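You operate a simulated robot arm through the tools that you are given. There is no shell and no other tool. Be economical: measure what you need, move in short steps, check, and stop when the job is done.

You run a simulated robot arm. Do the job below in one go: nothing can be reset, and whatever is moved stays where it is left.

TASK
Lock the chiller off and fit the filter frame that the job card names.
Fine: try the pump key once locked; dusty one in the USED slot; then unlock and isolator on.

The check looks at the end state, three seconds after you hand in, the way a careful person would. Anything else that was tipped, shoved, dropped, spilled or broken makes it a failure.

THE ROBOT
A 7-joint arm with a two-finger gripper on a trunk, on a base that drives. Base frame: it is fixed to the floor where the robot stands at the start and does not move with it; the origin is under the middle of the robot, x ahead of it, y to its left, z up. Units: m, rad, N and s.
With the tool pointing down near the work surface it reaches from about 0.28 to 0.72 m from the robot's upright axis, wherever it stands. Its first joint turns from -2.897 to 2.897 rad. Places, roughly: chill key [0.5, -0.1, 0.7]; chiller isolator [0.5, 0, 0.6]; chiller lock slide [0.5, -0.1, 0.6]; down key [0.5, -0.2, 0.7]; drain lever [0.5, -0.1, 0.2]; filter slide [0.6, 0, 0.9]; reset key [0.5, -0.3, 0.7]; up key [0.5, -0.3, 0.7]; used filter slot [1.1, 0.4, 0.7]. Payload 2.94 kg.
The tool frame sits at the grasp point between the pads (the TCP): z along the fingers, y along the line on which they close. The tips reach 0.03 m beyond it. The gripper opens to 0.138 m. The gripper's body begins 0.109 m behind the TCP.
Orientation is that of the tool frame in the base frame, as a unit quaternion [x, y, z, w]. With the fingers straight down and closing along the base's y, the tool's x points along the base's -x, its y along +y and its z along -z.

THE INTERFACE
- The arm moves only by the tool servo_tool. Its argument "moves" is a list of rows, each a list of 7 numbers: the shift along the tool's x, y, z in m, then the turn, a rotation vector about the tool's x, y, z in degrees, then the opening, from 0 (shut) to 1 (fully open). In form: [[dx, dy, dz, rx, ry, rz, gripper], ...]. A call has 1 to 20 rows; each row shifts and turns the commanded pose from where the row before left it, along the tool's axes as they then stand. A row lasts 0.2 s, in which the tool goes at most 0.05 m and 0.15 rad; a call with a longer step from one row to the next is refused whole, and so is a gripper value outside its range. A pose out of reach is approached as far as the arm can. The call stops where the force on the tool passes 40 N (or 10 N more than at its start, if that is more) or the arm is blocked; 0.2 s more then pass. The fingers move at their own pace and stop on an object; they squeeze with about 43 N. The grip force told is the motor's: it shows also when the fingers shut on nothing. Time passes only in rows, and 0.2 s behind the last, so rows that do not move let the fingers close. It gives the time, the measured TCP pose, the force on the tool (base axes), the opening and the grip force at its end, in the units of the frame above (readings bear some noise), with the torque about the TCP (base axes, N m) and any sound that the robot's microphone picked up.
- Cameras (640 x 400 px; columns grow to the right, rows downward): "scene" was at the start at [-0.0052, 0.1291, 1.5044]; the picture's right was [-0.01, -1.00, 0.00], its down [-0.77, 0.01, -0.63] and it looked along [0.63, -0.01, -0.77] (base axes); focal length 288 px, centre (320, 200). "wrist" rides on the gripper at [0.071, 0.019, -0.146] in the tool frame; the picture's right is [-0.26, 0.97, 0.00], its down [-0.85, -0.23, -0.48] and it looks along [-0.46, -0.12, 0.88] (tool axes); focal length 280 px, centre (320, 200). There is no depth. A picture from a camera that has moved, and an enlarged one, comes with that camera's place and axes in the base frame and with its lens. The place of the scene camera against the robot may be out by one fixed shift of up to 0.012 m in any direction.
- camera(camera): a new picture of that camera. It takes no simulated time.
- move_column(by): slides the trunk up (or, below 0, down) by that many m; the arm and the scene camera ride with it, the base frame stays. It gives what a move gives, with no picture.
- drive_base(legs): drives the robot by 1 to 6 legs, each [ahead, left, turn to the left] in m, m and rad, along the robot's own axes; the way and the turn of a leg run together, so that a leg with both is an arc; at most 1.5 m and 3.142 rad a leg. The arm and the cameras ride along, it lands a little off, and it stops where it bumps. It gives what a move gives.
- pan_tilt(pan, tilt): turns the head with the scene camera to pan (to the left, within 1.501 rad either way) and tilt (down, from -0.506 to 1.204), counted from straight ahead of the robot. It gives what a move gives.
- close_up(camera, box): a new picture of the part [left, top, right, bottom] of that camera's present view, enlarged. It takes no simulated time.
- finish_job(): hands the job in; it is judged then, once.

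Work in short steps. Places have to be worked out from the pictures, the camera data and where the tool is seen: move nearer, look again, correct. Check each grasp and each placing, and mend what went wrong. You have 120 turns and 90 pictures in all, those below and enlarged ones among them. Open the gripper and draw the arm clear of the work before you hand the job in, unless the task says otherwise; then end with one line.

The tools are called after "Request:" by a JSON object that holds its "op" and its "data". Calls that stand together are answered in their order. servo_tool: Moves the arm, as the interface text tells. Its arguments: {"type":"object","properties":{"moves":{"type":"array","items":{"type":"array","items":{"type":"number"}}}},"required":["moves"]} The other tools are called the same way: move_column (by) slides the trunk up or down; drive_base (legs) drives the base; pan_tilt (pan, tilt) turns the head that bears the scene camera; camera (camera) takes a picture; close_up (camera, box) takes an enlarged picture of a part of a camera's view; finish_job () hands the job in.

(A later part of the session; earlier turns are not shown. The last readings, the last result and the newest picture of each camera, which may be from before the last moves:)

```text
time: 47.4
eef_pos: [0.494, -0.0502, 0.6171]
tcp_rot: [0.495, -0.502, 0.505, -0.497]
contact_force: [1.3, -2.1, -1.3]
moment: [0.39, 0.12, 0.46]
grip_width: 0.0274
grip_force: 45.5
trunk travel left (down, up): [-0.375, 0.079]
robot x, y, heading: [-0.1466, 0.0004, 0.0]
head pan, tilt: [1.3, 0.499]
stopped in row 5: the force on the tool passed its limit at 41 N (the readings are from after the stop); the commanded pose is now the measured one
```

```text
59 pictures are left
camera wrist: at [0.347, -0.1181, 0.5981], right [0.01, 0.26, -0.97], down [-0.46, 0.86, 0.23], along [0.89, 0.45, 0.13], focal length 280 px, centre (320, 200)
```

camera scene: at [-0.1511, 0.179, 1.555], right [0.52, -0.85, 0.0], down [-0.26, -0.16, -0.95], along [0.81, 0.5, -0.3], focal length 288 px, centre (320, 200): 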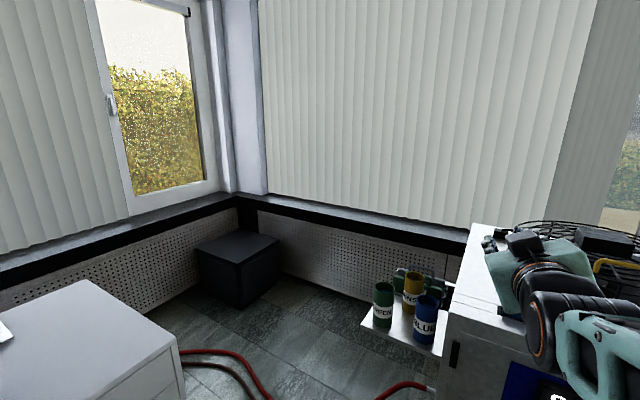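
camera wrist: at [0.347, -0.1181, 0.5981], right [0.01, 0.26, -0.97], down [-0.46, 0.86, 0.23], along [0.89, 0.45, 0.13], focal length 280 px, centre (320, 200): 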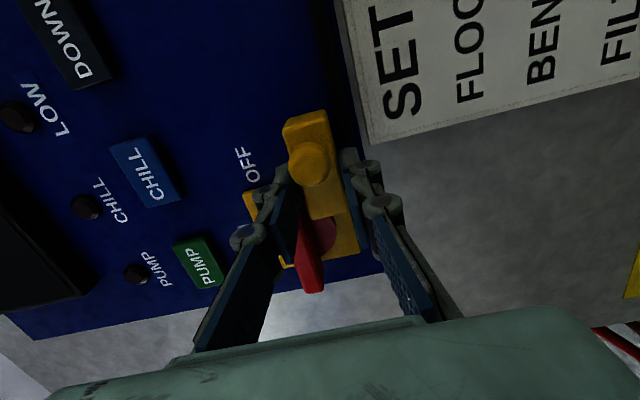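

The slide reached its stop after about 57 mm. I'll release, back out, shut the fingers and move in front of the PUMP key, near (0.535, 0.008, 0.742).

Request:
{"op": "servo_tool", "data": {"moves": [[0, 0, 0, 0, 0, 0, 0.4], [0, 0, 0, 0, 0, 0, 0.4], [0, 0, -0.04, 0, 0, 0, 0.4], [0, 0, -0.04, 0, 0, 0, 0], [-0.02, -0.042, 0, 0, 0, 0, 0], [-0.02, -0.042, 0, 0, 0, 0, 0], [-0.018, -0.041, 0, 0, 0, 0, 0], [0, 0, 0.03, 0, 0, 0, 0]]}}

Request:
{"op": "camera", "data": {"camera": "wrist"}}

```text
time: 49.2
eef_pos: [0.444, 0.0092, 0.7434]
tcp_rot: [0.496, -0.502, 0.505, -0.497]
contact_force: [0.3, 0.3, 0.0]
moment: [0.01, 0.0, 0.03]
grip_width: 0.0
grip_force: 28.3
trunk travel left (down, up): [-0.375, 0.079]
robot x, y, heading: [-0.1506, 0.0018, -0.003]
head pan, tilt: [1.3, 0.499]
```

```text
58 pictures are left
camera wrist: at [0.2977, -0.0589, 0.7239], right [0.01, 0.26, -0.97], down [-0.46, 0.86, 0.23], along [0.89, 0.45, 0.13], focal length 280 px, centre (320, 200)
```

wrist: 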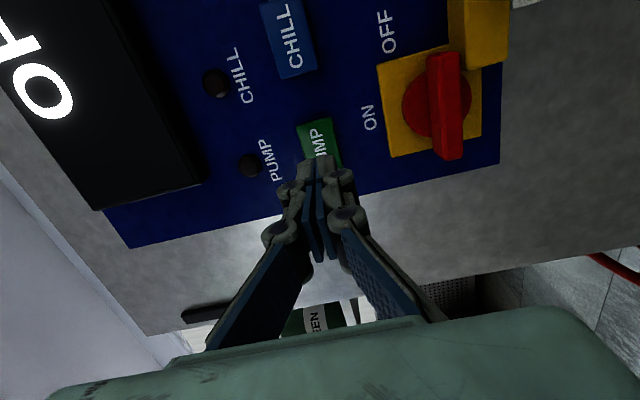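

The fingertips are lined up with the PUMP key. I'll advance carefully.

Request:
{"op": "servo_tool", "data": {"moves": [[0, 0, 0.03, 0, 0, 0, 0], [0, 0, 0.016, 0, 0, 0, 0]]}}

Request:
{"op": "servo_tool", "data": {"moves": [[0, 0, 0.004, 0, 0, 0, 0], [0, 0, 0.004, 0, 0, 0, 0]]}}

Request:
{"op": "camera", "data": {"camera": "wrist"}}

```text
time: 49.8
eef_pos: [0.4902, 0.0097, 0.7433]
tcp_rot: [0.497, -0.502, 0.505, -0.497]
contact_force: [-0.5, 1.3, -0.7]
moment: [0.01, 0.0, -0.02]
grip_width: 0.0
grip_force: 28.1
trunk travel left (down, up): [-0.375, 0.079]
robot x, y, heading: [-0.1509, 0.0003, 0.003]
head pan, tilt: [1.3, 0.499]
```

```text
time: 50.4
eef_pos: [0.4993, 0.0097, 0.743]
tcp_rot: [0.497, -0.502, 0.505, -0.497]
contact_force: [-0.6, -0.2, -0.5]
moment: [-0.01, 0.01, -0.01]
grip_width: 0.0
grip_force: 28.5
trunk travel left (down, up): [-0.375, 0.079]
robot x, y, heading: [-0.1532, -0.001, -0.009]
head pan, tilt: [1.3, 0.499]
```

```text
57 pictures are left
camera wrist: at [0.3514, -0.0593, 0.7232], right [0.01, 0.26, -0.97], down [-0.46, 0.86, 0.23], along [0.89, 0.45, 0.13], focal length 280 px, centre (320, 200)
```

wrist: 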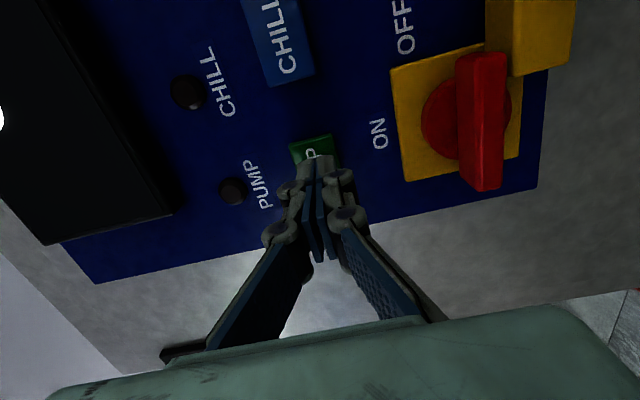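

Request:
{"op": "servo_tool", "data": {"moves": [[0, 0, 0.003, 0, 0, 0, 0], [0, 0, 0.003, 0, 0, 0, 0]]}}

Request:
{"op": "servo_tool", "data": {"moves": [[0, 0, 0.003, 0, 0, 0, 0], [0, 0, 0.003, 0, 0, 0, 0]]}}

```text
time: 51.0
eef_pos: [0.5048, 0.0085, 0.7437]
tcp_rot: [0.496, -0.502, 0.505, -0.497]
contact_force: [0.3, -0.4, -0.1]
moment: [0.03, 0.02, -0.01]
grip_width: 0.0
grip_force: 28.1
trunk travel left (down, up): [-0.375, 0.079]
robot x, y, heading: [-0.1467, 0.0023, 0.001]
head pan, tilt: [1.3, 0.499]
```

```text
time: 51.6
eef_pos: [0.5101, 0.0091, 0.7421]
tcp_rot: [0.496, -0.502, 0.505, -0.497]
contact_force: [0.6, 0.3, 0.2]
moment: [0.02, -0.01, -0.04]
grip_width: 0.0
grip_force: 28.3
trunk travel left (down, up): [-0.375, 0.079]
robot x, y, heading: [-0.146, 0.0027, 0.001]
head pan, tilt: [1.3, 0.499]
```

No contact yet, so I'll press on in small steps.

Request:
{"op": "servo_tool", "data": {"moves": [[0, 0, 0.003, 0, 0, 0, 0], [0, 0, 0.003, 0, 0, 0, 0]]}}

Request:
{"op": "servo_tool", "data": {"moves": [[0, 0, 0.002, 0, 0, 0, 0], [0, 0, 0.002, 0, 0, 0, 0]]}}

Request:
{"op": "camera", "data": {"camera": "wrist"}}

```text
time: 52.2
eef_pos: [0.5158, 0.0097, 0.7421]
tcp_rot: [0.496, -0.502, 0.505, -0.497]
contact_force: [-2.2, 1.0, 1.7]
moment: [-0.01, -0.02, 0.04]
grip_width: 0.0057
grip_force: 28.1
trunk travel left (down, up): [-0.375, 0.079]
robot x, y, heading: [-0.1488, -0.0017, 0.002]
head pan, tilt: [1.3, 0.499]
heard: click
```

```text
time: 52.8
eef_pos: [0.5193, 0.0089, 0.7431]
tcp_rot: [0.496, -0.502, 0.505, -0.497]
contact_force: [-17.5, 0.9, 1.4]
moment: [0.06, 0.0, 0.18]
grip_width: 0.0059
grip_force: 28.3
trunk travel left (down, up): [-0.375, 0.079]
robot x, y, heading: [-0.1478, -0.0018, -0.003]
head pan, tilt: [1.3, 0.499]
```

```text
56 pictures are left
camera wrist: at [0.3714, -0.0595, 0.7233], right [0.01, 0.26, -0.97], down [-0.46, 0.86, 0.23], along [0.89, 0.45, 0.13], focal length 280 px, centre (320, 200)
```

wrist: 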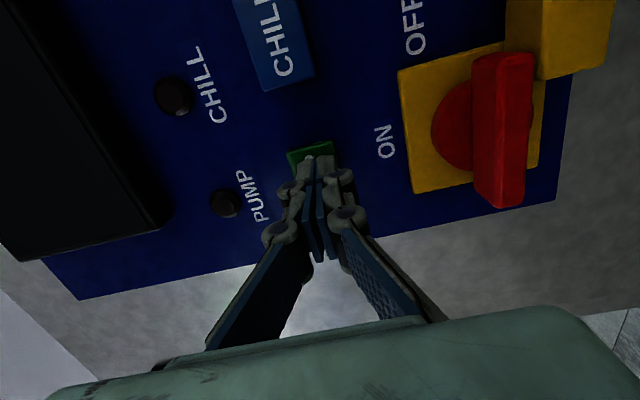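

A click, and the PUMP lamp stayed dark, so it's dead when locked. I'll back off, rise above the chiller and turn the tool down with the fingers closing along x for the frame handle.

Request:
{"op": "servo_tool", "data": {"moves": [[0, 0, -0.03, 0, 0, 0, 0], [0, 0, -0.04, 0, 0, 0, 0], [0, 0, -0.03, 0, 0, 0, 0.3], [0, -0.045, 0, 0, 0, 0, 0.3], [0, -0.045, 0, 0, 0, 0, 0.3], [0, -0.045, 0, 0, 0, 0, 0.3], [0, -0.045, 0, 0, 0, 0, 0.3], [0, -0.045, 0, 0, 0, 0, 0.3], [0, -0.045, 0, 0, 0, 0, 0.3], [0, -0.045, 0, 0, 0, 0, 0.3], [0, -0.045, 0, 0, 0, 0, 0.3], [0, -0.045, 0.004, 0, 0, 0, 0.3], [0, -0.045, 0.004, 0, 0, 0, 0.3], [0, -0.045, 0.004, 0, 0, 0, 0.3]]}}

Request:
{"op": "servo_tool", "data": {"moves": [[0, 0, 0, -8.2, 0, 0, 0.3], [0, 0, 0, -8.2, 0, 0, 0.3], [0, 0, 0, -8.2, 0, 0, 0.3], [0, 0, 0, -8.2, 0, 0, 0.3], [0, 0, 0, -8.2, 0, 0, 0.3], [0, 0, 0, -8.2, 0, 0, 0.3], [0, 0, 0, -8.2, 0, 0, 0.3], [0, 0, 0, -8.2, 0, 0, 0.3], [0, 0, 0, -8.2, 0, 0, 0.3], [0, 0, 0, -8.2, 0, 0, 0.3], [0, 0, 0, -8, 0, 0, 0.3]]}}

Request:
{"op": "camera", "data": {"camera": "wrist"}}

```text
time: 55.8
eef_pos: [0.4317, 0.0108, 1.2378]
tcp_rot: [0.497, -0.502, 0.505, -0.496]
contact_force: [0.6, 0.3, -0.3]
moment: [0.03, -0.03, 0.04]
grip_width: 0.0415
grip_force: 0.0
trunk travel left (down, up): [-0.375, 0.079]
robot x, y, heading: [-0.1502, 0.002, -0.005]
head pan, tilt: [1.3, 0.499]
```

```text
time: 58.2
eef_pos: [0.4313, 0.0111, 1.2371]
tcp_rot: [-0.702, 0.712, -0.001, -0.001]
contact_force: [0.0, -0.7, -1.1]
moment: [0.01, -0.02, -0.01]
grip_width: 0.0415
grip_force: 0.0
out of reach, approached as far as the arm can: row 4
trunk travel left (down, up): [-0.375, 0.079]
robot x, y, heading: [-0.1488, -0.0037, 0.003]
head pan, tilt: [1.3, 0.499]
```

```text
55 pictures are left
camera wrist: at [0.4109, -0.0587, 1.3828], right [-0.96, 0.28, 0.0], down [0.24, 0.85, 0.47], along [0.13, 0.45, -0.88], focal length 280 px, centre (320, 200)
```

wrist: 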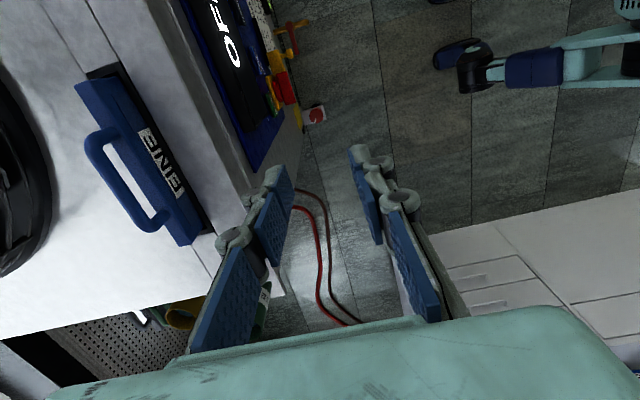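

Display reads OFF. I'll drive forward 0.15 so the frame is in reach, and look down at it again.

Request:
{"op": "drive_base", "data": {"legs": [[0.15, 0, 0]]}}

Request:
{"op": "camera", "data": {"camera": "wrist"}}

Request:
{"op": "camera", "data": {"camera": "scene"}}

```text
time: 59.6
eef_pos: [0.5823, 0.0107, 1.238]
tcp_rot: [-0.701, 0.713, -0.001, 0.001]
contact_force: [-0.8, -0.4, -0.4]
moment: [-0.04, 0.02, -0.01]
grip_width: 0.0415
grip_force: 0.1
trunk travel left (down, up): [-0.375, 0.079]
robot x, y, heading: [-0.0017, -0.0004, -0.003]
head pan, tilt: [1.3, 0.499]
```

```text
54 pictures are left
camera wrist: at [0.5604, -0.0595, 1.3831], right [-0.96, 0.28, 0.0], down [0.24, 0.85, 0.47], along [0.13, 0.46, -0.88], focal length 280 px, centre (320, 200)
```

wrist: 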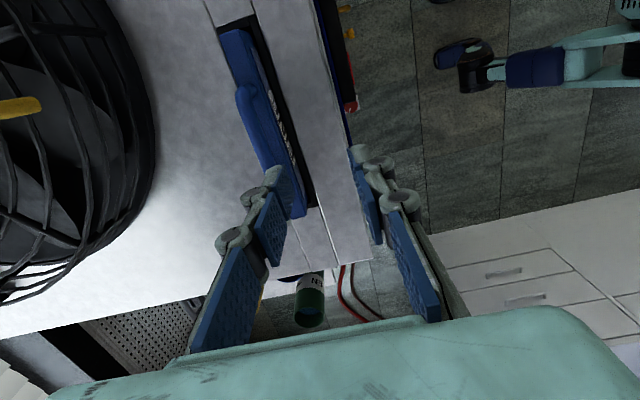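

```text
53 pictures are left
camera scene: at [-0.0557, 0.2177, 1.5372], right [0.96, -0.27, 0.0], down [-0.13, -0.46, -0.88], along [0.24, 0.85, -0.48], focal length 288 px, centre (320, 200)
```

scene: 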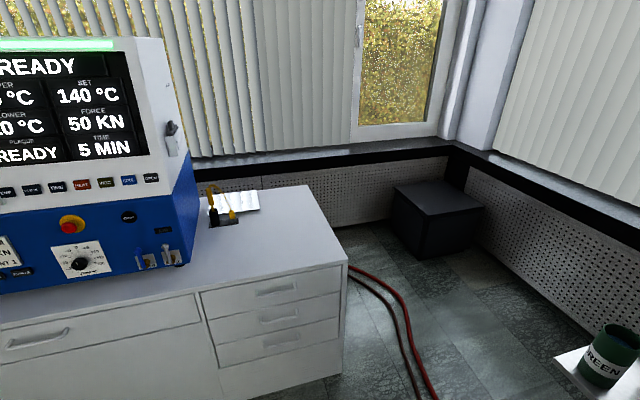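

Two views put the handle bar at (0.633, 0, 1.138). I'll move over it and descend partway.

Request:
{"op": "servo_tool", "data": {"moves": [[0.005, -0.025, 0, 0, 0, 0, 0.4], [0.005, -0.025, 0, 0, 0, 0, 0.4], [0, 0, 0.03, 0, 0, 0, 0.4]]}}

Request:
{"op": "camera", "data": {"camera": "wrist"}}

```text
time: 60.4
eef_pos: [0.6307, -0.0007, 1.2077]
tcp_rot: [-0.701, 0.713, -0.002, 0.001]
contact_force: [-0.2, -0.2, 0.4]
moment: [-0.02, -0.03, 0.02]
grip_width: 0.0551
grip_force: 0.0
trunk travel left (down, up): [-0.375, 0.079]
robot x, y, heading: [-0.0026, -0.0012, -0.004]
head pan, tilt: [1.3, 0.499]
```

```text
52 pictures are left
camera wrist: at [0.6093, -0.0702, 1.3541], right [-0.96, 0.28, 0.0], down [0.24, 0.85, 0.47], along [0.14, 0.46, -0.88], focal length 280 px, centre (320, 200)
```

wrist: 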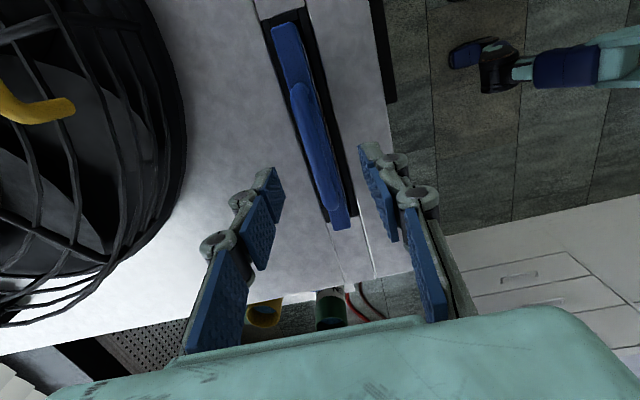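

The handle is centred between the fingers. I'll descend so the tips straddle the bar, and close.

Request:
{"op": "servo_tool", "data": {"moves": [[0, -0.003, 0.03, 0, 0, 0, 0.4], [0, 0, 0.03, 0, 0, 0, 0.4], [0, 0, 0, 0, 0, 0, 0], [0, 0, 0, 0, 0, 0, 0], [0, 0, 0, 0, 0, 0, 0]]}}

Request:
{"op": "camera", "data": {"camera": "wrist"}}

```text
time: 61.6
eef_pos: [0.6343, -0.0015, 1.1469]
tcp_rot: [-0.702, 0.712, -0.002, 0.001]
contact_force: [0.0, -0.4, -0.2]
moment: [-0.04, -0.02, 0.01]
grip_width: 0.0123
grip_force: 38.9
trunk travel left (down, up): [-0.375, 0.079]
robot x, y, heading: [0.0008, 0.0008, -0.004]
head pan, tilt: [1.3, 0.499]
```

```text
51 pictures are left
camera wrist: at [0.6127, -0.0716, 1.2928], right [-0.96, 0.28, 0.0], down [0.24, 0.85, 0.47], along [0.13, 0.46, -0.88], focal length 280 px, centre (320, 200)
```

wrist: 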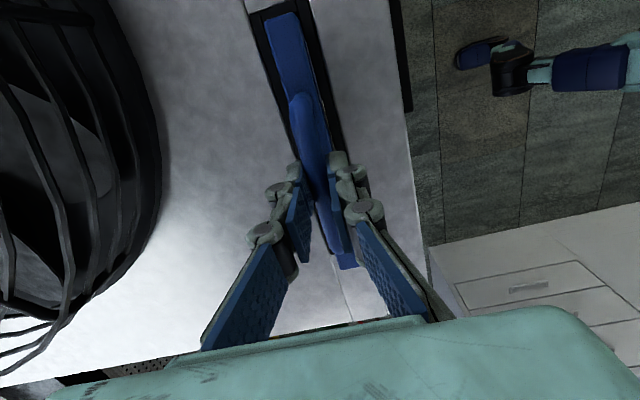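

The handle is gripped, 12 mm wide. I'll lift straight up in stages.

Request:
{"op": "servo_tool", "data": {"moves": [[0, 0, -0.02, 0, 0, 0, 0], [0, 0, -0.02, 0, 0, 0, 0], [0, 0, -0.03, 0, 0, 0, 0], [0, 0, -0.03, 0, 0, 0, 0]]}}

Request:
{"op": "camera", "data": {"camera": "wrist"}}

```text
time: 62.6
eef_pos: [0.6344, -0.0009, 1.2472]
tcp_rot: [-0.702, 0.712, -0.002, 0.0]
contact_force: [0.1, 0.3, -2.0]
moment: [-0.03, -0.01, 0.01]
grip_width: 0.0122
grip_force: 39.6
trunk travel left (down, up): [-0.375, 0.079]
robot x, y, heading: [-0.0006, 0.0018, -0.007]
head pan, tilt: [1.3, 0.499]
```

```text
50 pictures are left
camera wrist: at [0.6129, -0.0706, 1.3929], right [-0.96, 0.28, 0.0], down [0.24, 0.85, 0.47], along [0.13, 0.46, -0.88], focal length 280 px, centre (320, 200)
```

wrist: 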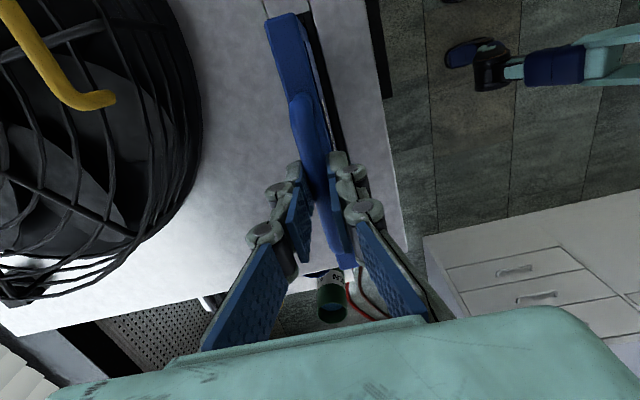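

It lifts freely and is only about 2 N. I'll lift further and view it with the scene camera.

Request:
{"op": "servo_tool", "data": {"moves": [[0, 0, -0.03, 0, 0, 0, 0], [0, 0, -0.03, 0, 0, 0, 0], [0, 0, -0.03, 0, 0, 0, 0], [0, 0, -0.03, 0, 0, 0, 0]]}}

Request:
{"op": "pan_tilt", "data": {"pan": 0.5, "tilt": 0.5}}

Request:
{"op": "camera", "data": {"camera": "scene"}}

```text
time: 63.6
eef_pos: [0.6113, -0.0003, 1.2961]
tcp_rot: [-0.702, 0.713, -0.004, 0.001]
contact_force: [0.4, -0.3, -1.2]
moment: [0.0, 0.0, -0.03]
grip_width: 0.0122
grip_force: 39.3
out of reach, approached as far as the arm can: row 1, 2, 3, 4
trunk travel left (down, up): [-0.375, 0.079]
robot x, y, heading: [-0.001, -0.0037, -0.004]
head pan, tilt: [1.3, 0.499]
```

```text
time: 64.7
eef_pos: [0.6118, -0.0007, 1.2953]
tcp_rot: [-0.701, 0.713, -0.002, 0.001]
contact_force: [0.5, 0.4, -1.3]
moment: [0.05, 0.0, -0.03]
grip_width: 0.0123
grip_force: 39.5
trunk travel left (down, up): [-0.375, 0.079]
robot x, y, heading: [-0.0013, -0.0001, 0.002]
head pan, tilt: [0.499, 0.499]
```

```text
49 pictures are left
camera scene: at [-0.0007, 0.1736, 1.5371], right [0.48, -0.88, 0.0], down [-0.42, -0.23, -0.88], along [0.77, 0.42, -0.48], focal length 288 px, centre (320, 200)
```

scene: 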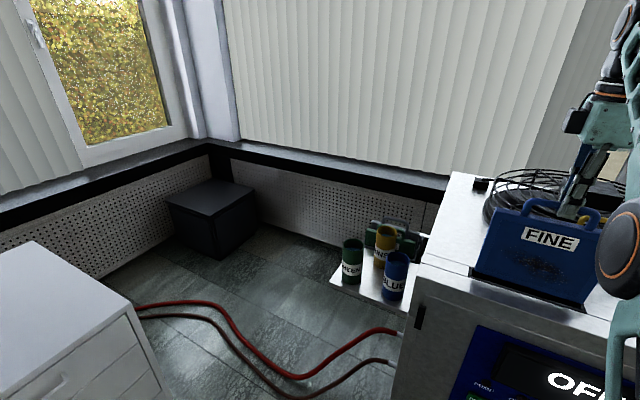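

The frame is dusty, and its bottom edge is about level with the chiller top. I'll raise the trunk for clearance and check it's fully out.

Request:
{"op": "move_column", "data": {"by": 0.075}}

Request:
{"op": "close_up", "data": {"camera": "scene", "box": [330, 160, 640, 360]}}

```text
time: 65.8
eef_pos: [0.6121, 0.0008, 1.37]
tcp_rot: [-0.702, 0.713, -0.003, 0.002]
contact_force: [0.0, -0.5, -1.5]
moment: [-0.02, -0.04, 0.02]
grip_width: 0.0123
grip_force: 39.4
trunk travel left (down, up): [-0.45, 0.004]
robot x, y, heading: [-0.0037, -0.0028, 0.0]
head pan, tilt: [0.499, 0.499]
```

```text
2.00 times, centred on (485, 260) of scene
camera zoom: at [-0.0005, 0.1736, 1.6121], right [0.48, -0.88, 0.0], down [-0.42, -0.23, -0.88], along [0.77, 0.42, -0.48], focal length 576 px, centre (-10, 80)
```

zoom: 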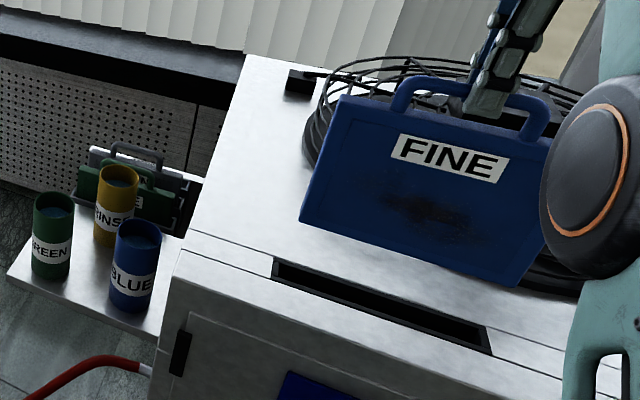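

The dusty frame is fully out, with its bottom about 0.22 below the TCP. I'll drive left, carrying it high, to see the rack and the floor hoses.

Request:
{"op": "drive_base", "data": {"legs": [[0, 0.55, 0]]}}

Request:
{"op": "pan_tilt", "data": {"pan": 0.1, "tilt": 0.75}}

Request:
{"op": "camera", "data": {"camera": "scene"}}

```text
time: 71.1
eef_pos: [0.6114, 0.5524, 1.3702]
tcp_rot: [-0.704, 0.71, -0.003, 0.002]
contact_force: [-0.2, 0.4, -0.7]
moment: [-0.06, 0.0, -0.01]
grip_width: 0.0125
grip_force: 39.3
trunk travel left (down, up): [-0.45, 0.004]
robot x, y, heading: [-0.0011, 0.5506, 0.005]
head pan, tilt: [0.499, 0.499]
```

```text
time: 72.0
eef_pos: [0.6116, 0.5535, 1.3699]
tcp_rot: [-0.703, 0.711, -0.003, 0.002]
contact_force: [-0.2, 0.3, -2.2]
moment: [-0.03, -0.01, 0.03]
grip_width: 0.0123
grip_force: 39.0
trunk travel left (down, up): [-0.45, 0.004]
robot x, y, heading: [0.002, 0.5509, 0.006]
head pan, tilt: [0.099, 0.75]
```

```text
47 pictures are left
camera scene: at [0.0006, 0.687, 1.5902], right [0.1, -0.99, 0.0], down [-0.68, -0.07, -0.73], along [0.73, 0.08, -0.68], focal length 288 px, centre (320, 200)
```

scene: 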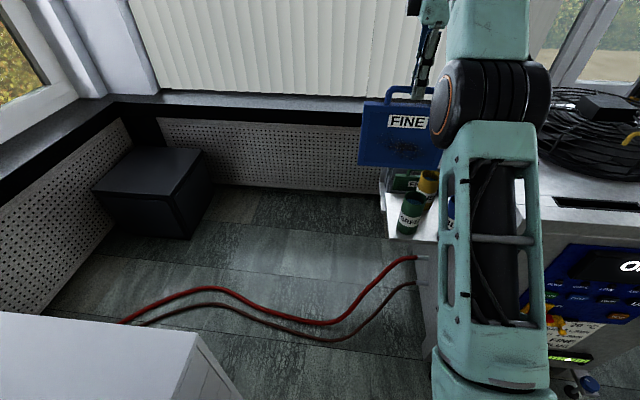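

The hoses cross the floor from about x = 0.63 at y = 0.8 to the chiller side near x = 1.05. I'll move ahead 0.28, short of them, for a closer look at the rack.

Request:
{"op": "drive_base", "data": {"legs": [[0.28, 0, 0]]}}

Request:
{"op": "pan_tilt", "data": {"pan": -0.35, "tilt": 0.8}}

Request:
{"op": "camera", "data": {"camera": "scene"}}

```text
time: 74.0
eef_pos: [0.894, 0.5537, 1.37]
tcp_rot: [-0.704, 0.711, -0.003, 0.001]
contact_force: [-0.7, -0.3, -1.6]
moment: [0.01, 0.06, -0.03]
grip_width: 0.0126
grip_force: 39.3
trunk travel left (down, up): [-0.45, 0.004]
robot x, y, heading: [0.2837, 0.5492, 0.005]
head pan, tilt: [0.099, 0.75]
```

```text
time: 74.9
eef_pos: [0.8921, 0.5534, 1.3697]
tcp_rot: [-0.703, 0.711, -0.002, 0.002]
contact_force: [1.1, -0.1, -1.7]
moment: [0.01, 0.04, -0.02]
grip_width: 0.0125
grip_force: 38.9
trunk travel left (down, up): [-0.45, 0.004]
robot x, y, heading: [0.2808, 0.5506, 0.011]
head pan, tilt: [-0.351, 0.799]
```

```text
46 pictures are left
camera scene: at [0.2752, 0.652, 1.5862], right [-0.34, -0.94, 0.0], down [-0.67, 0.24, -0.7], along [0.66, -0.24, -0.72], focal length 288 px, centre (320, 200)
```

scene: 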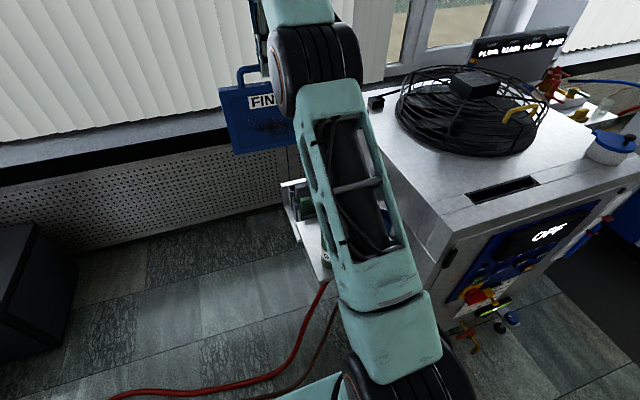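

The arm hides the rack. I'll swing the held frame to the left, out of the line of sight.

Request:
{"op": "servo_tool", "data": {"moves": [[-0.045, 0, 0, 0, 0, 0, 0], [-0.045, 0.008, 0, 0, 0, 0, 0], [-0.045, 0.008, 0, 0, 0, 0, 0], [-0.045, 0.008, 0, 0, 0, 0, 0], [-0.045, 0.008, 0, 0, 0, 0, 0], [-0.045, 0.01, 0, 0, 0, 0, 0], [-0.045, 0.01, 0, 0, 0, 0, 0], [-0.045, 0.01, 0, 0, 0, 0, 0]]}}

Request:
{"op": "camera", "data": {"camera": "scene"}}

```text
time: 76.7
eef_pos: [0.8386, 0.8174, 1.3577]
tcp_rot: [-0.704, 0.711, -0.004, 0.004]
contact_force: [0.3, -0.4, -2.1]
moment: [-0.01, 0.02, 0.0]
grip_width: 0.0124
grip_force: 38.9
out of reach, approached as far as the arm can: row 4, 5, 6, 7, 8
trunk travel left (down, up): [-0.45, 0.004]
robot x, y, heading: [0.2818, 0.5499, 0.002]
head pan, tilt: [-0.351, 0.799]
```

```text
45 pictures are left
camera scene: at [0.2752, 0.6516, 1.5862], right [-0.34, -0.94, 0.0], down [-0.67, 0.24, -0.7], along [0.66, -0.24, -0.72], focal length 288 px, centre (320, 200)
```

scene: 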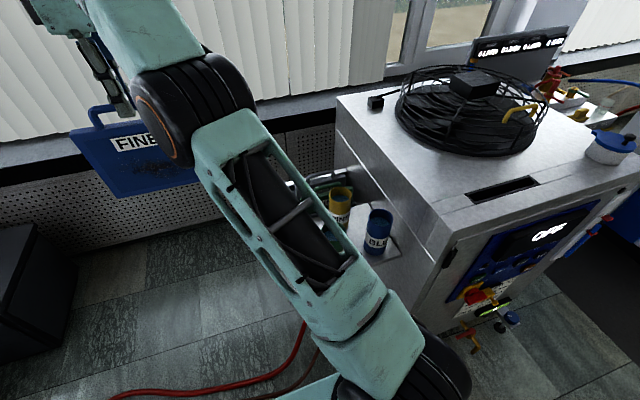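

I'll swing it further left and nearer to me.

Request:
{"op": "servo_tool", "data": {"moves": [[-0.035, 0.03, 0, 0, 0, 0, 0], [-0.035, 0.03, 0, 0, 0, 0, 0], [-0.035, 0.03, 0, 0, 0, 0, 0], [-0.035, 0.03, 0, 0, 0, 0, 0], [-0.035, 0.03, 0, 0, 0, 0, 0], [-0.035, 0.03, 0, 0, 0, 0, 0], [-0.035, 0.03, 0, 0, 0, 0, 0]]}}

Request:
{"op": "camera", "data": {"camera": "scene"}}

```text
time: 78.3
eef_pos: [0.611, 1.0564, 1.3537]
tcp_rot: [-0.703, 0.711, -0.005, 0.004]
contact_force: [-1.9, -0.2, -2.2]
moment: [-0.05, -0.19, 0.01]
grip_width: 0.0123
grip_force: 38.8
out of reach, approached as far as the arm can: row 7
trunk travel left (down, up): [-0.45, 0.004]
robot x, y, heading: [0.2812, 0.5487, 0.009]
head pan, tilt: [-0.351, 0.799]
```

```text
44 pictures are left
camera scene: at [0.2702, 0.6524, 1.5862], right [-0.34, -0.94, 0.0], down [-0.67, 0.24, -0.7], along [0.66, -0.24, -0.71], focal length 288 px, centre (320, 200)
```

scene: 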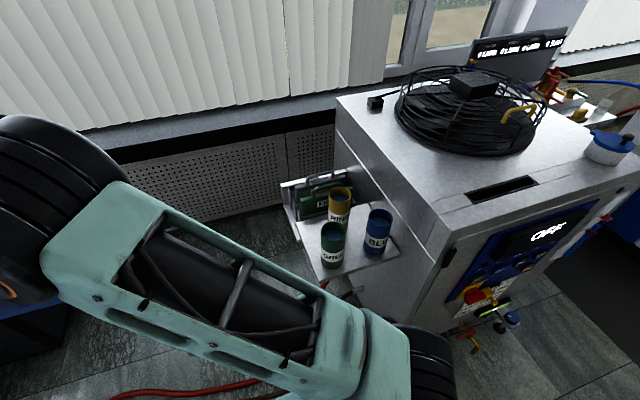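

Request:
{"op": "close_up", "data": {"camera": "scene", "box": [265, 160, 365, 225]}}

```text
6.15 times, centred on (315, 192) of scene
camera zoom: at [0.2702, 0.6524, 1.5862], right [-0.34, -0.94, 0.0], down [-0.67, 0.24, -0.7], along [0.66, -0.24, -0.71], focal length 1772 px, centre (351, 246)
```

zoom: 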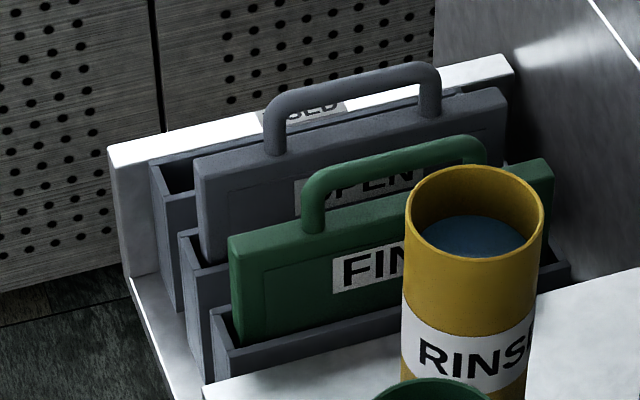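

Now it's clear. The front slot holds the clean green FINE with its handle at (0.974, 0.37, 0.897), the middle slot holds OPEN, and the empty rear slot is USED, at about (1.10, 0.371). I'll drive nearer, keeping clear of the chiller side and the hoses.

Request:
{"op": "drive_base", "data": {"legs": [[0.0, -0.095, 0], [0.105, 0, 0]]}}

Request:
{"op": "camera", "data": {"camera": "scene"}}

```text
time: 80.4
eef_pos: [0.6694, 0.9615, 1.3528]
tcp_rot: [-0.699, 0.716, -0.005, 0.001]
contact_force: [-0.8, -0.1, -1.4]
moment: [0.0, -0.07, 0.0]
grip_width: 0.0127
grip_force: 39.0
trunk travel left (down, up): [-0.45, 0.004]
robot x, y, heading: [0.3246, 0.4562, -0.002]
head pan, tilt: [-0.351, 0.799]
stopped in leg 2: the robot was blocked; the commanded pose is now the measured one
```

```text
42 pictures are left
camera scene: at [0.3203, 0.5622, 1.5861], right [-0.35, -0.94, 0.0], down [-0.67, 0.25, -0.7], along [0.65, -0.24, -0.72], focal length 288 px, centre (320, 200)
```

scene: 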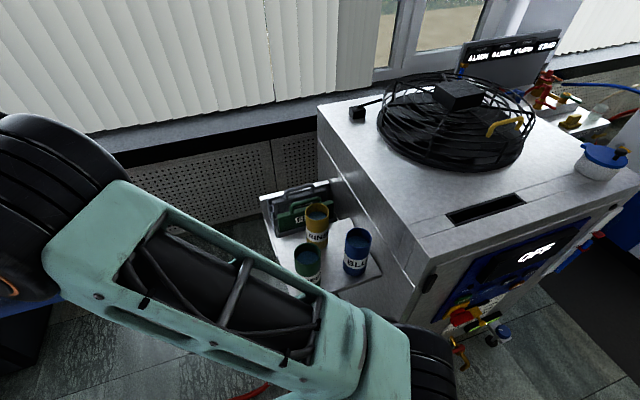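

The base was stopped, probably by the chiller corner. I'll back off slightly, shift left and go ahead again.

Request:
{"op": "drive_base", "data": {"legs": [[-0.02, 0, 0], [0, 0.085, 0], [0.11, 0, 0]]}}

```text
time: 83.0
eef_pos: [0.7615, 1.045, 1.3525]
tcp_rot: [-0.698, 0.716, -0.005, 0.002]
contact_force: [0.9, 0.3, -2.3]
moment: [0.0, 0.07, 0.0]
grip_width: 0.0123
grip_force: 38.4
trunk travel left (down, up): [-0.45, 0.004]
robot x, y, heading: [0.4165, 0.5433, -0.008]
head pan, tilt: [-0.351, 0.799]
```

At (0.417, 0.543), the USED slot is 0.705 m away. I'll bring the held frame round, high above everything, to (0.95, 0.60, 1.25).

Request:
{"op": "servo_tool", "data": {"moves": [[0.0405, -0.0173, 0.0091, 0, 0, -0.1, 0], [0.0405, -0.0173, 0.0091, 0, 0, -0.1, 0], [0.0405, -0.0173, 0.0091, 0, 0, -0.1, 0], [0.0405, -0.0173, 0.0091, 0, 0, -0.1, 0], [0.0405, -0.0173, 0.0091, 0, 0, -0.1, 0], [0.0405, -0.0173, 0.0091, 0, 0, -0.1, 0], [0.0405, -0.0173, 0.0091, 0, 0, -0.1, 0], [0.0405, -0.0173, 0.0091, 0, 0, 0, 0], [0.0405, -0.0173, 0.0091, 0, 0, 0, 0], [0.0405, -0.0173, 0.0091, 0, 0, 0, 0], [0.0405, -0.0173, 0.0091, 0, 0, 0, 0]]}}

Request:
{"op": "move_column", "data": {"by": -0.03}}

Request:
{"op": "camera", "data": {"camera": "wrist"}}

```text
time: 85.4
eef_pos: [0.9439, 0.5938, 1.2549]
tcp_rot: [-0.703, 0.711, -0.004, 0.002]
contact_force: [-0.3, -0.3, -0.7]
moment: [0.0, 0.01, 0.0]
grip_width: 0.0127
grip_force: 38.8
trunk travel left (down, up): [-0.45, 0.004]
robot x, y, heading: [0.4186, 0.546, -0.004]
head pan, tilt: [-0.351, 0.799]
```

```text
time: 86.1
eef_pos: [0.9447, 0.5954, 1.2263]
tcp_rot: [-0.703, 0.712, -0.005, 0.002]
contact_force: [-0.2, -0.1, -2.0]
moment: [-0.01, 0.01, -0.01]
grip_width: 0.0123
grip_force: 39.3
trunk travel left (down, up): [-0.42, 0.034]
robot x, y, heading: [0.4196, 0.5417, -0.004]
head pan, tilt: [-0.351, 0.799]
```

```text
41 pictures are left
camera wrist: at [0.9217, 0.5259, 1.3713], right [-0.96, 0.27, -0.01], down [0.24, 0.85, 0.47], along [0.14, 0.45, -0.88], focal length 280 px, centre (320, 200)
```

wrist: 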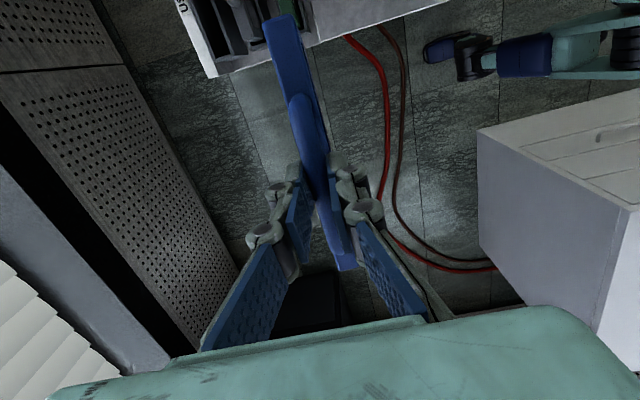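

The view is clear. I'll move above the USED slot, keeping the frame bottom at about z = 1.0.

Request:
{"op": "servo_tool", "data": {"moves": [[0.032, -0.0222, 0, 0, 0, 0, 0], [0.032, -0.0222, 0, 0, 0, 0, 0], [0.032, -0.0222, 0, 0, 0, 0, 0], [0.032, -0.0222, 0, 0, 0, 0, 0], [0.032, -0.0222, 0, 0, 0, 0, 0], [0.032, -0.0222, 0, 0, 0, 0, 0], [0.032, -0.0222, 0, 0, 0, 0, 0]]}}

Request:
{"op": "camera", "data": {"camera": "wrist"}}

Request:
{"op": "camera", "data": {"camera": "scene"}}

```text
time: 87.7
eef_pos: [1.074, 0.3693, 1.2272]
tcp_rot: [-0.702, 0.712, -0.005, 0.003]
contact_force: [-0.9, -1.0, -2.6]
moment: [0.04, -0.03, 0.04]
grip_width: 0.0122
grip_force: 39.0
out of reach, approached as far as the arm can: row 7
trunk travel left (down, up): [-0.42, 0.034]
robot x, y, heading: [0.4162, 0.5416, -0.004]
head pan, tilt: [-0.351, 0.799]
```

```text
40 pictures are left
camera wrist: at [1.0511, 0.2993, 1.3729], right [-0.96, 0.27, -0.01], down [0.24, 0.85, 0.48], along [0.14, 0.45, -0.88], focal length 280 px, centre (320, 200)
```

wrist: 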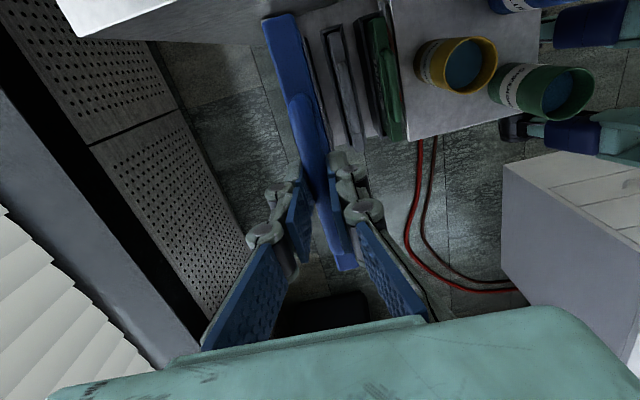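

```text
39 pictures are left
camera scene: at [0.4113, 0.6446, 1.5563], right [-0.35, -0.94, 0.0], down [-0.67, 0.25, -0.7], along [0.65, -0.24, -0.72], focal length 288 px, centre (320, 200)
```

scene: 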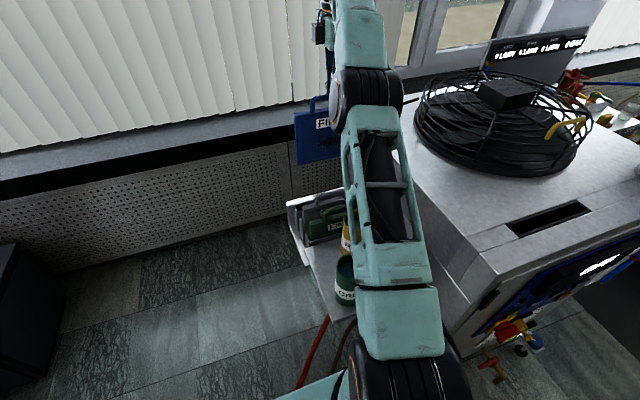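

The arm is at its reach limit for this height. I'll lower first (the frame bottom stays above the OPEN handle), then extend to x ≈ 1.09.

Request:
{"op": "servo_tool", "data": {"moves": [[0, 0, 0.03, 0, 0, 0, 0], [0, 0, 0.03, 0, 0, 0, 0], [0, -0.01, 0.0, 0, 0, 0, 0], [0, -0.01, 0.0, 0, 0, 0, 0]]}}

Request:
{"op": "close_up", "data": {"camera": "scene", "box": [270, 100, 380, 250]}}

Request:
{"op": "camera", "data": {"camera": "wrist"}}

```text
time: 88.7
eef_pos: [1.0961, 0.3707, 1.1673]
tcp_rot: [-0.703, 0.712, -0.005, 0.002]
contact_force: [-0.2, 0.2, -1.0]
moment: [-0.02, -0.01, -0.05]
grip_width: 0.0125
grip_force: 38.7
trunk travel left (down, up): [-0.42, 0.034]
robot x, y, heading: [0.414, 0.5427, -0.007]
head pan, tilt: [-0.351, 0.799]
```

```text
2.67 times, centred on (325, 175) of scene
camera zoom: at [0.4133, 0.6458, 1.5562], right [-0.35, -0.94, 0.0], down [-0.67, 0.25, -0.7], along [0.65, -0.24, -0.72], focal length 768 px, centre (307, 267)
```

zoom: 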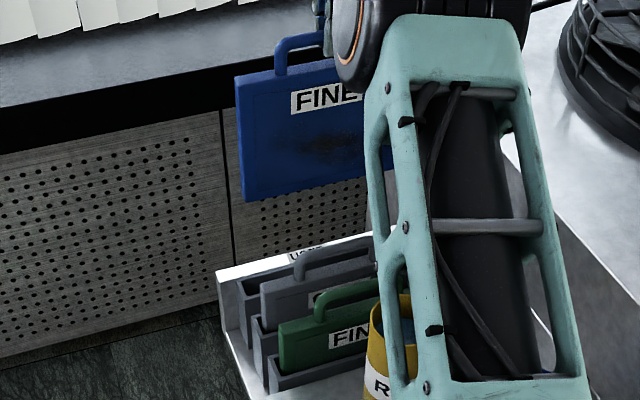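

```text
37 pictures are left
camera wrist: at [1.0734, 0.3004, 1.3123], right [-0.96, 0.27, -0.01], down [0.24, 0.85, 0.47], along [0.14, 0.45, -0.88], focal length 280 px, centre (320, 200)
```

wrist: 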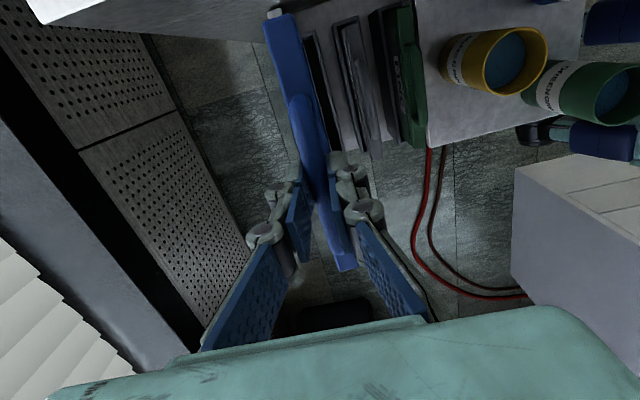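

My estimates put the USED slot centre at x ≈ 1.10, with the frame parallel to the rack. I'll descend until the frame bottom is just above the slot rim and look again.

Request:
{"op": "servo_tool", "data": {"moves": [[0, -0.006, 0.03, 0, 0, 0, 0], [0, 0, 0.03, 0, 0, 0, 0], [0, 0, 0.03, 0, 0, 0, 0], [0, 0, 0.03, 0, 0, 0, 0]]}}

Request:
{"op": "camera", "data": {"camera": "wrist"}}

Request:
{"op": "close_up", "data": {"camera": "scene", "box": [270, 140, 380, 250]}}

```text
time: 89.7
eef_pos: [1.1027, 0.3687, 1.047]
tcp_rot: [-0.702, 0.712, -0.006, 0.002]
contact_force: [0.2, 0.3, -2.1]
moment: [0.0, 0.06, -0.02]
grip_width: 0.0123
grip_force: 39.0
trunk travel left (down, up): [-0.42, 0.034]
robot x, y, heading: [0.4167, 0.5455, -0.006]
head pan, tilt: [-0.351, 0.799]
```

```text
36 pictures are left
camera wrist: at [1.0802, 0.2999, 1.1921], right [-0.96, 0.27, -0.01], down [0.24, 0.85, 0.47], along [0.14, 0.45, -0.88], focal length 280 px, centre (320, 200)
```

wrist: 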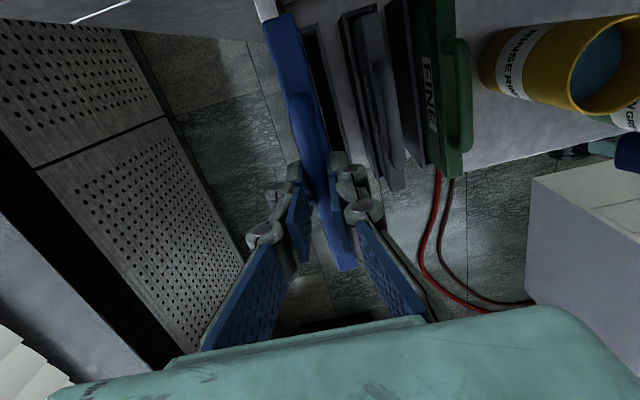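

```text
3.64 times, centred on (325, 195) of scene
camera zoom: at [0.4132, 0.6457, 1.5562], right [-0.35, -0.94, 0.0], down [-0.67, 0.25, -0.7], along [0.65, -0.24, -0.72], focal length 1047 px, centre (302, 218)
```

zoom: 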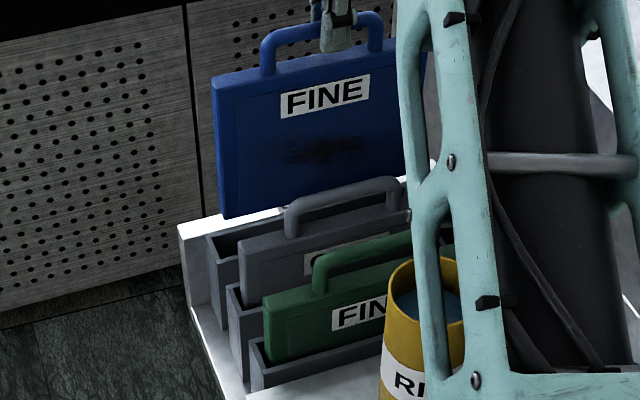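

From the scene view I get a rim height of about 0.78, USED slot centre x ≈ 1.10, and a slot spacing of 0.067. I'll correct slightly (−3 mm in x, −2 mm in y) and lower slowly into the slot mouth.

Request:
{"op": "servo_tool", "data": {"moves": [[0.002, 0.003, 0.0, 0, 0, 0, 0], [0, 0, 0.015, 0, 0, 0, 0], [0, 0, 0.015, 0, 0, 0, 0]]}}

Request:
{"op": "close_up", "data": {"camera": "scene", "box": [285, 170, 350, 230]}}

```text
time: 90.5
eef_pos: [1.0989, 0.3682, 1.0168]
tcp_rot: [-0.703, 0.712, -0.005, 0.002]
contact_force: [-0.1, 0.3, -1.9]
moment: [0.0, 0.01, 0.02]
grip_width: 0.0126
grip_force: 39.2
trunk travel left (down, up): [-0.42, 0.034]
robot x, y, heading: [0.4174, 0.5476, -0.004]
head pan, tilt: [-0.351, 0.799]
```

```text
6.67 times, centred on (318, 200) of scene
camera zoom: at [0.4129, 0.6459, 1.5562], right [-0.35, -0.94, 0.0], down [-0.67, 0.25, -0.7], along [0.65, -0.24, -0.72], focal length 1919 px, centre (337, 200)
```

zoom: 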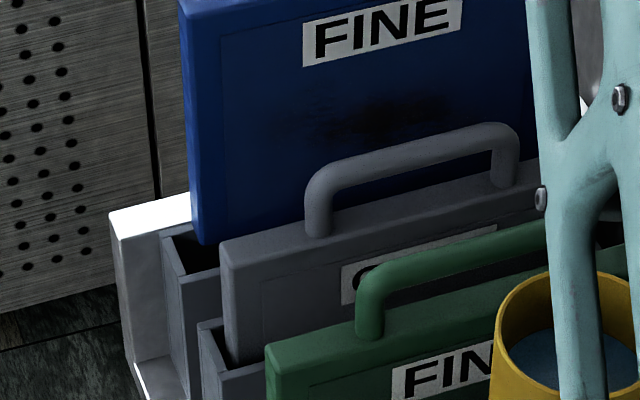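

The frame bottom is just above the slot mouth. I'll take a wrist close-up to check the fore-aft alignment.

Request:
{"op": "close_up", "data": {"camera": "wrist", "box": [240, 0, 480, 190]}}

```text
2.11 times, centred on (360, 95) of wrist
camera zoom: at [1.0773, 0.2988, 1.1623], right [-0.96, 0.27, -0.01], down [0.24, 0.85, 0.47], along [0.14, 0.45, -0.88], focal length 590 px, centre (236, 421)
```

zoom: 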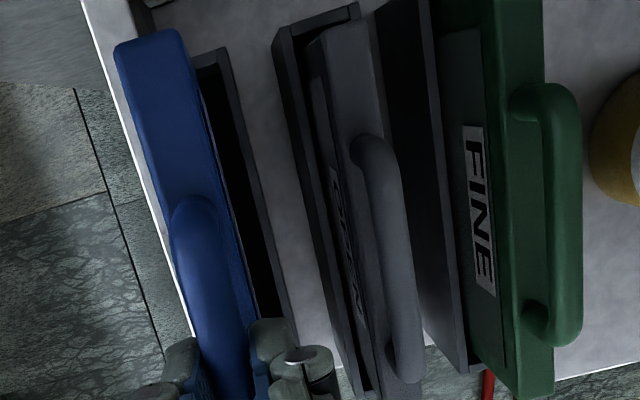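

The trough interior spans x ≈ 1.087 to 1.115, centre about 1.101. The frame is about 18 mm thick and its ends have clearance, so I'll nudge +1.5 mm and lower into the slot.

Request:
{"op": "servo_tool", "data": {"moves": [[0, -0.0018, 0.0, 0, 0, 0, 0], [0, 0, 0.015, 0, 0, 0, 0], [0, 0, 0.015, 0, 0, 0, 0], [0, 0, 0.015, 0, 0, 0, 0]]}}

Request:
{"op": "close_up", "data": {"camera": "scene", "box": [285, 170, 350, 230]}}

```text
time: 91.4
eef_pos: [1.1069, 0.3679, 0.9968]
tcp_rot: [-0.702, 0.712, -0.014, 0.01]
contact_force: [0.5, -0.2, 14.1]
moment: [0.82, -0.23, -0.06]
grip_width: 0.0128
grip_force: 38.1
trunk travel left (down, up): [-0.42, 0.034]
robot x, y, heading: [0.417, 0.546, 0.003]
head pan, tilt: [-0.351, 0.799]
stopped in row 4: the force on the tool passed its limit at 50 N (the readings are from after the stop); the commanded pose is now the measured one
```

```text
6.67 times, centred on (318, 200) of scene
camera zoom: at [0.4112, 0.6462, 1.5559], right [-0.35, -0.94, 0.0], down [-0.67, 0.25, -0.7], along [0.65, -0.24, -0.72], focal length 1919 px, centre (337, 200)
```

zoom: 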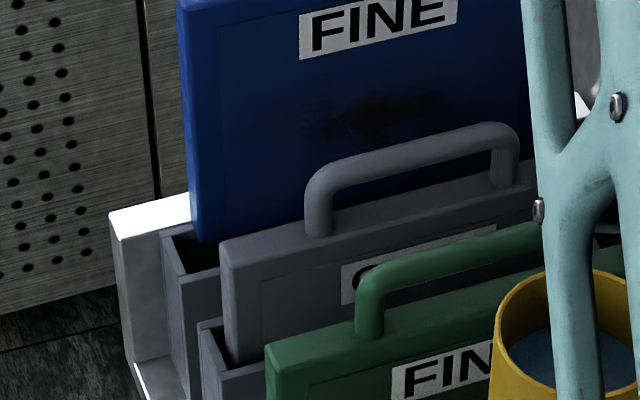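

It touched down on a rim: TCP pushed to x = 1.107, tilted 2°, contact on the left half of the frame. I'll lift 3 cm, take out the tilt and look from the wrist.

Request:
{"op": "servo_tool", "data": {"moves": [[0, 0, -0.015, 0, 0, 0, 0], [0, 0, -0.015, -1.95, -0.34, 0, 0], [0, 0.006, 0, 0, 0, 0, 0], [0, 0, 0, 0, 0, 0, 0]]}}

Request:
{"op": "close_up", "data": {"camera": "wrist", "box": [240, 0, 400, 130]}}

Request:
{"op": "close_up", "data": {"camera": "scene", "box": [285, 170, 350, 230]}}

```text
time: 92.4
eef_pos: [1.0988, 0.3694, 1.0223]
tcp_rot: [-0.703, 0.711, 0.003, -0.002]
contact_force: [-0.6, 0.4, -2.1]
moment: [-0.04, -0.03, 0.01]
grip_width: 0.0129
grip_force: 38.4
trunk travel left (down, up): [-0.42, 0.034]
robot x, y, heading: [0.4211, 0.5455, -0.005]
head pan, tilt: [-0.351, 0.799]
```

```text
3.08 times, centred on (320, 65) of wrist
camera zoom: at [1.0799, 0.2984, 1.1681], right [-0.96, 0.27, 0.01], down [0.25, 0.85, 0.47], along [0.12, 0.46, -0.88], focal length 863 px, centre (320, 615)
```

zoom: 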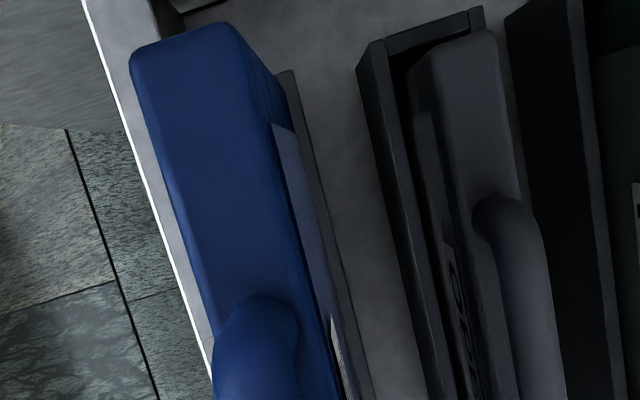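

```text
6.67 times, centred on (318, 200) of scene
camera zoom: at [0.413, 0.6458, 1.5562], right [-0.35, -0.94, 0.0], down [-0.67, 0.25, -0.7], along [0.65, -0.24, -0.72], focal length 1919 px, centre (337, 200)
```

zoom: 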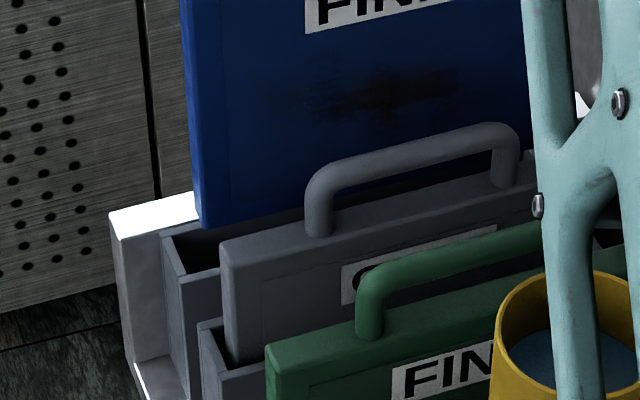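

Comparing the two frames, the blue frame's right end (y ≈ 0.273) overlaps the slot's right end cap, with about 10 mm of slack on the left. The frame also leans a little in the grip. I'll shift +5 mm in y and +2 mm in x, restore the lean, and lower gently.

Request:
{"op": "servo_tool", "data": {"moves": [[-0.005, -0.002, 0.0, 1.4, 0, 0, 0], [0, 0, 0.01, 0, 0, 0, 0], [0, 0, 0.01, 0, 0, 0, 0], [0, 0, 0.006, 0, 0, 0, 0], [0, 0, 0.006, 0, 0, 0, 0]]}}

Request:
{"op": "close_up", "data": {"camera": "wrist", "box": [240, 0, 400, 130]}}

Request:
{"op": "close_up", "data": {"camera": "scene", "box": [285, 170, 350, 230]}}

```text
time: 93.6
eef_pos: [1.1025, 0.3732, 0.9899]
tcp_rot: [-0.703, 0.711, -0.005, 0.005]
contact_force: [-0.5, -0.1, -1.8]
moment: [0.03, 0.01, -0.03]
grip_width: 0.0131
grip_force: 38.0
trunk travel left (down, up): [-0.42, 0.034]
robot x, y, heading: [0.421, 0.5432, 0.003]
head pan, tilt: [-0.351, 0.799]
```

```text
3.08 times, centred on (320, 65) of wrist
camera zoom: at [1.079, 0.3032, 1.1357], right [-0.96, 0.27, -0.02], down [0.23, 0.85, 0.48], along [0.14, 0.46, -0.88], focal length 863 px, centre (320, 615)
```

zoom: 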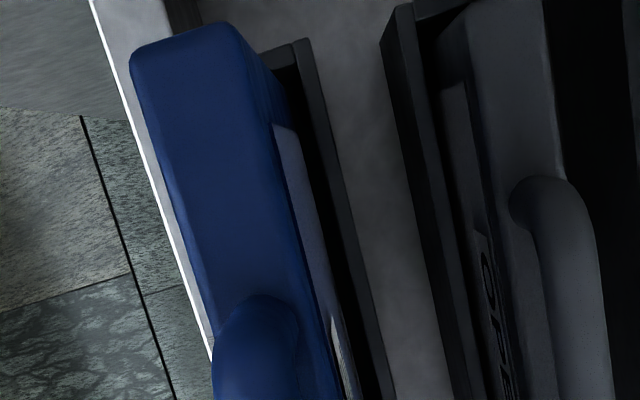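

```text
6.67 times, centred on (318, 200) of scene
camera zoom: at [0.4129, 0.6458, 1.5562], right [-0.35, -0.94, 0.0], down [-0.67, 0.25, -0.7], along [0.65, -0.24, -0.72], focal length 1919 px, centre (337, 200)
```

zoom: 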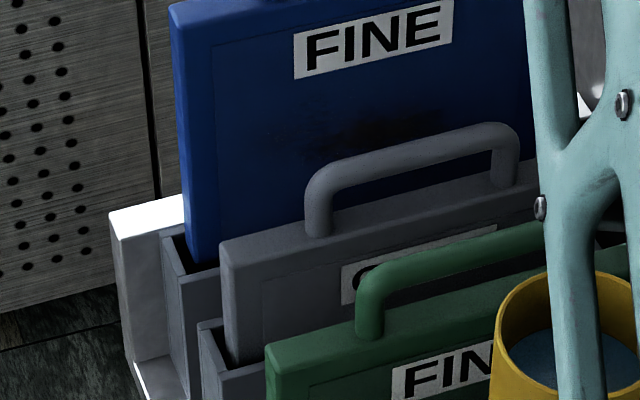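

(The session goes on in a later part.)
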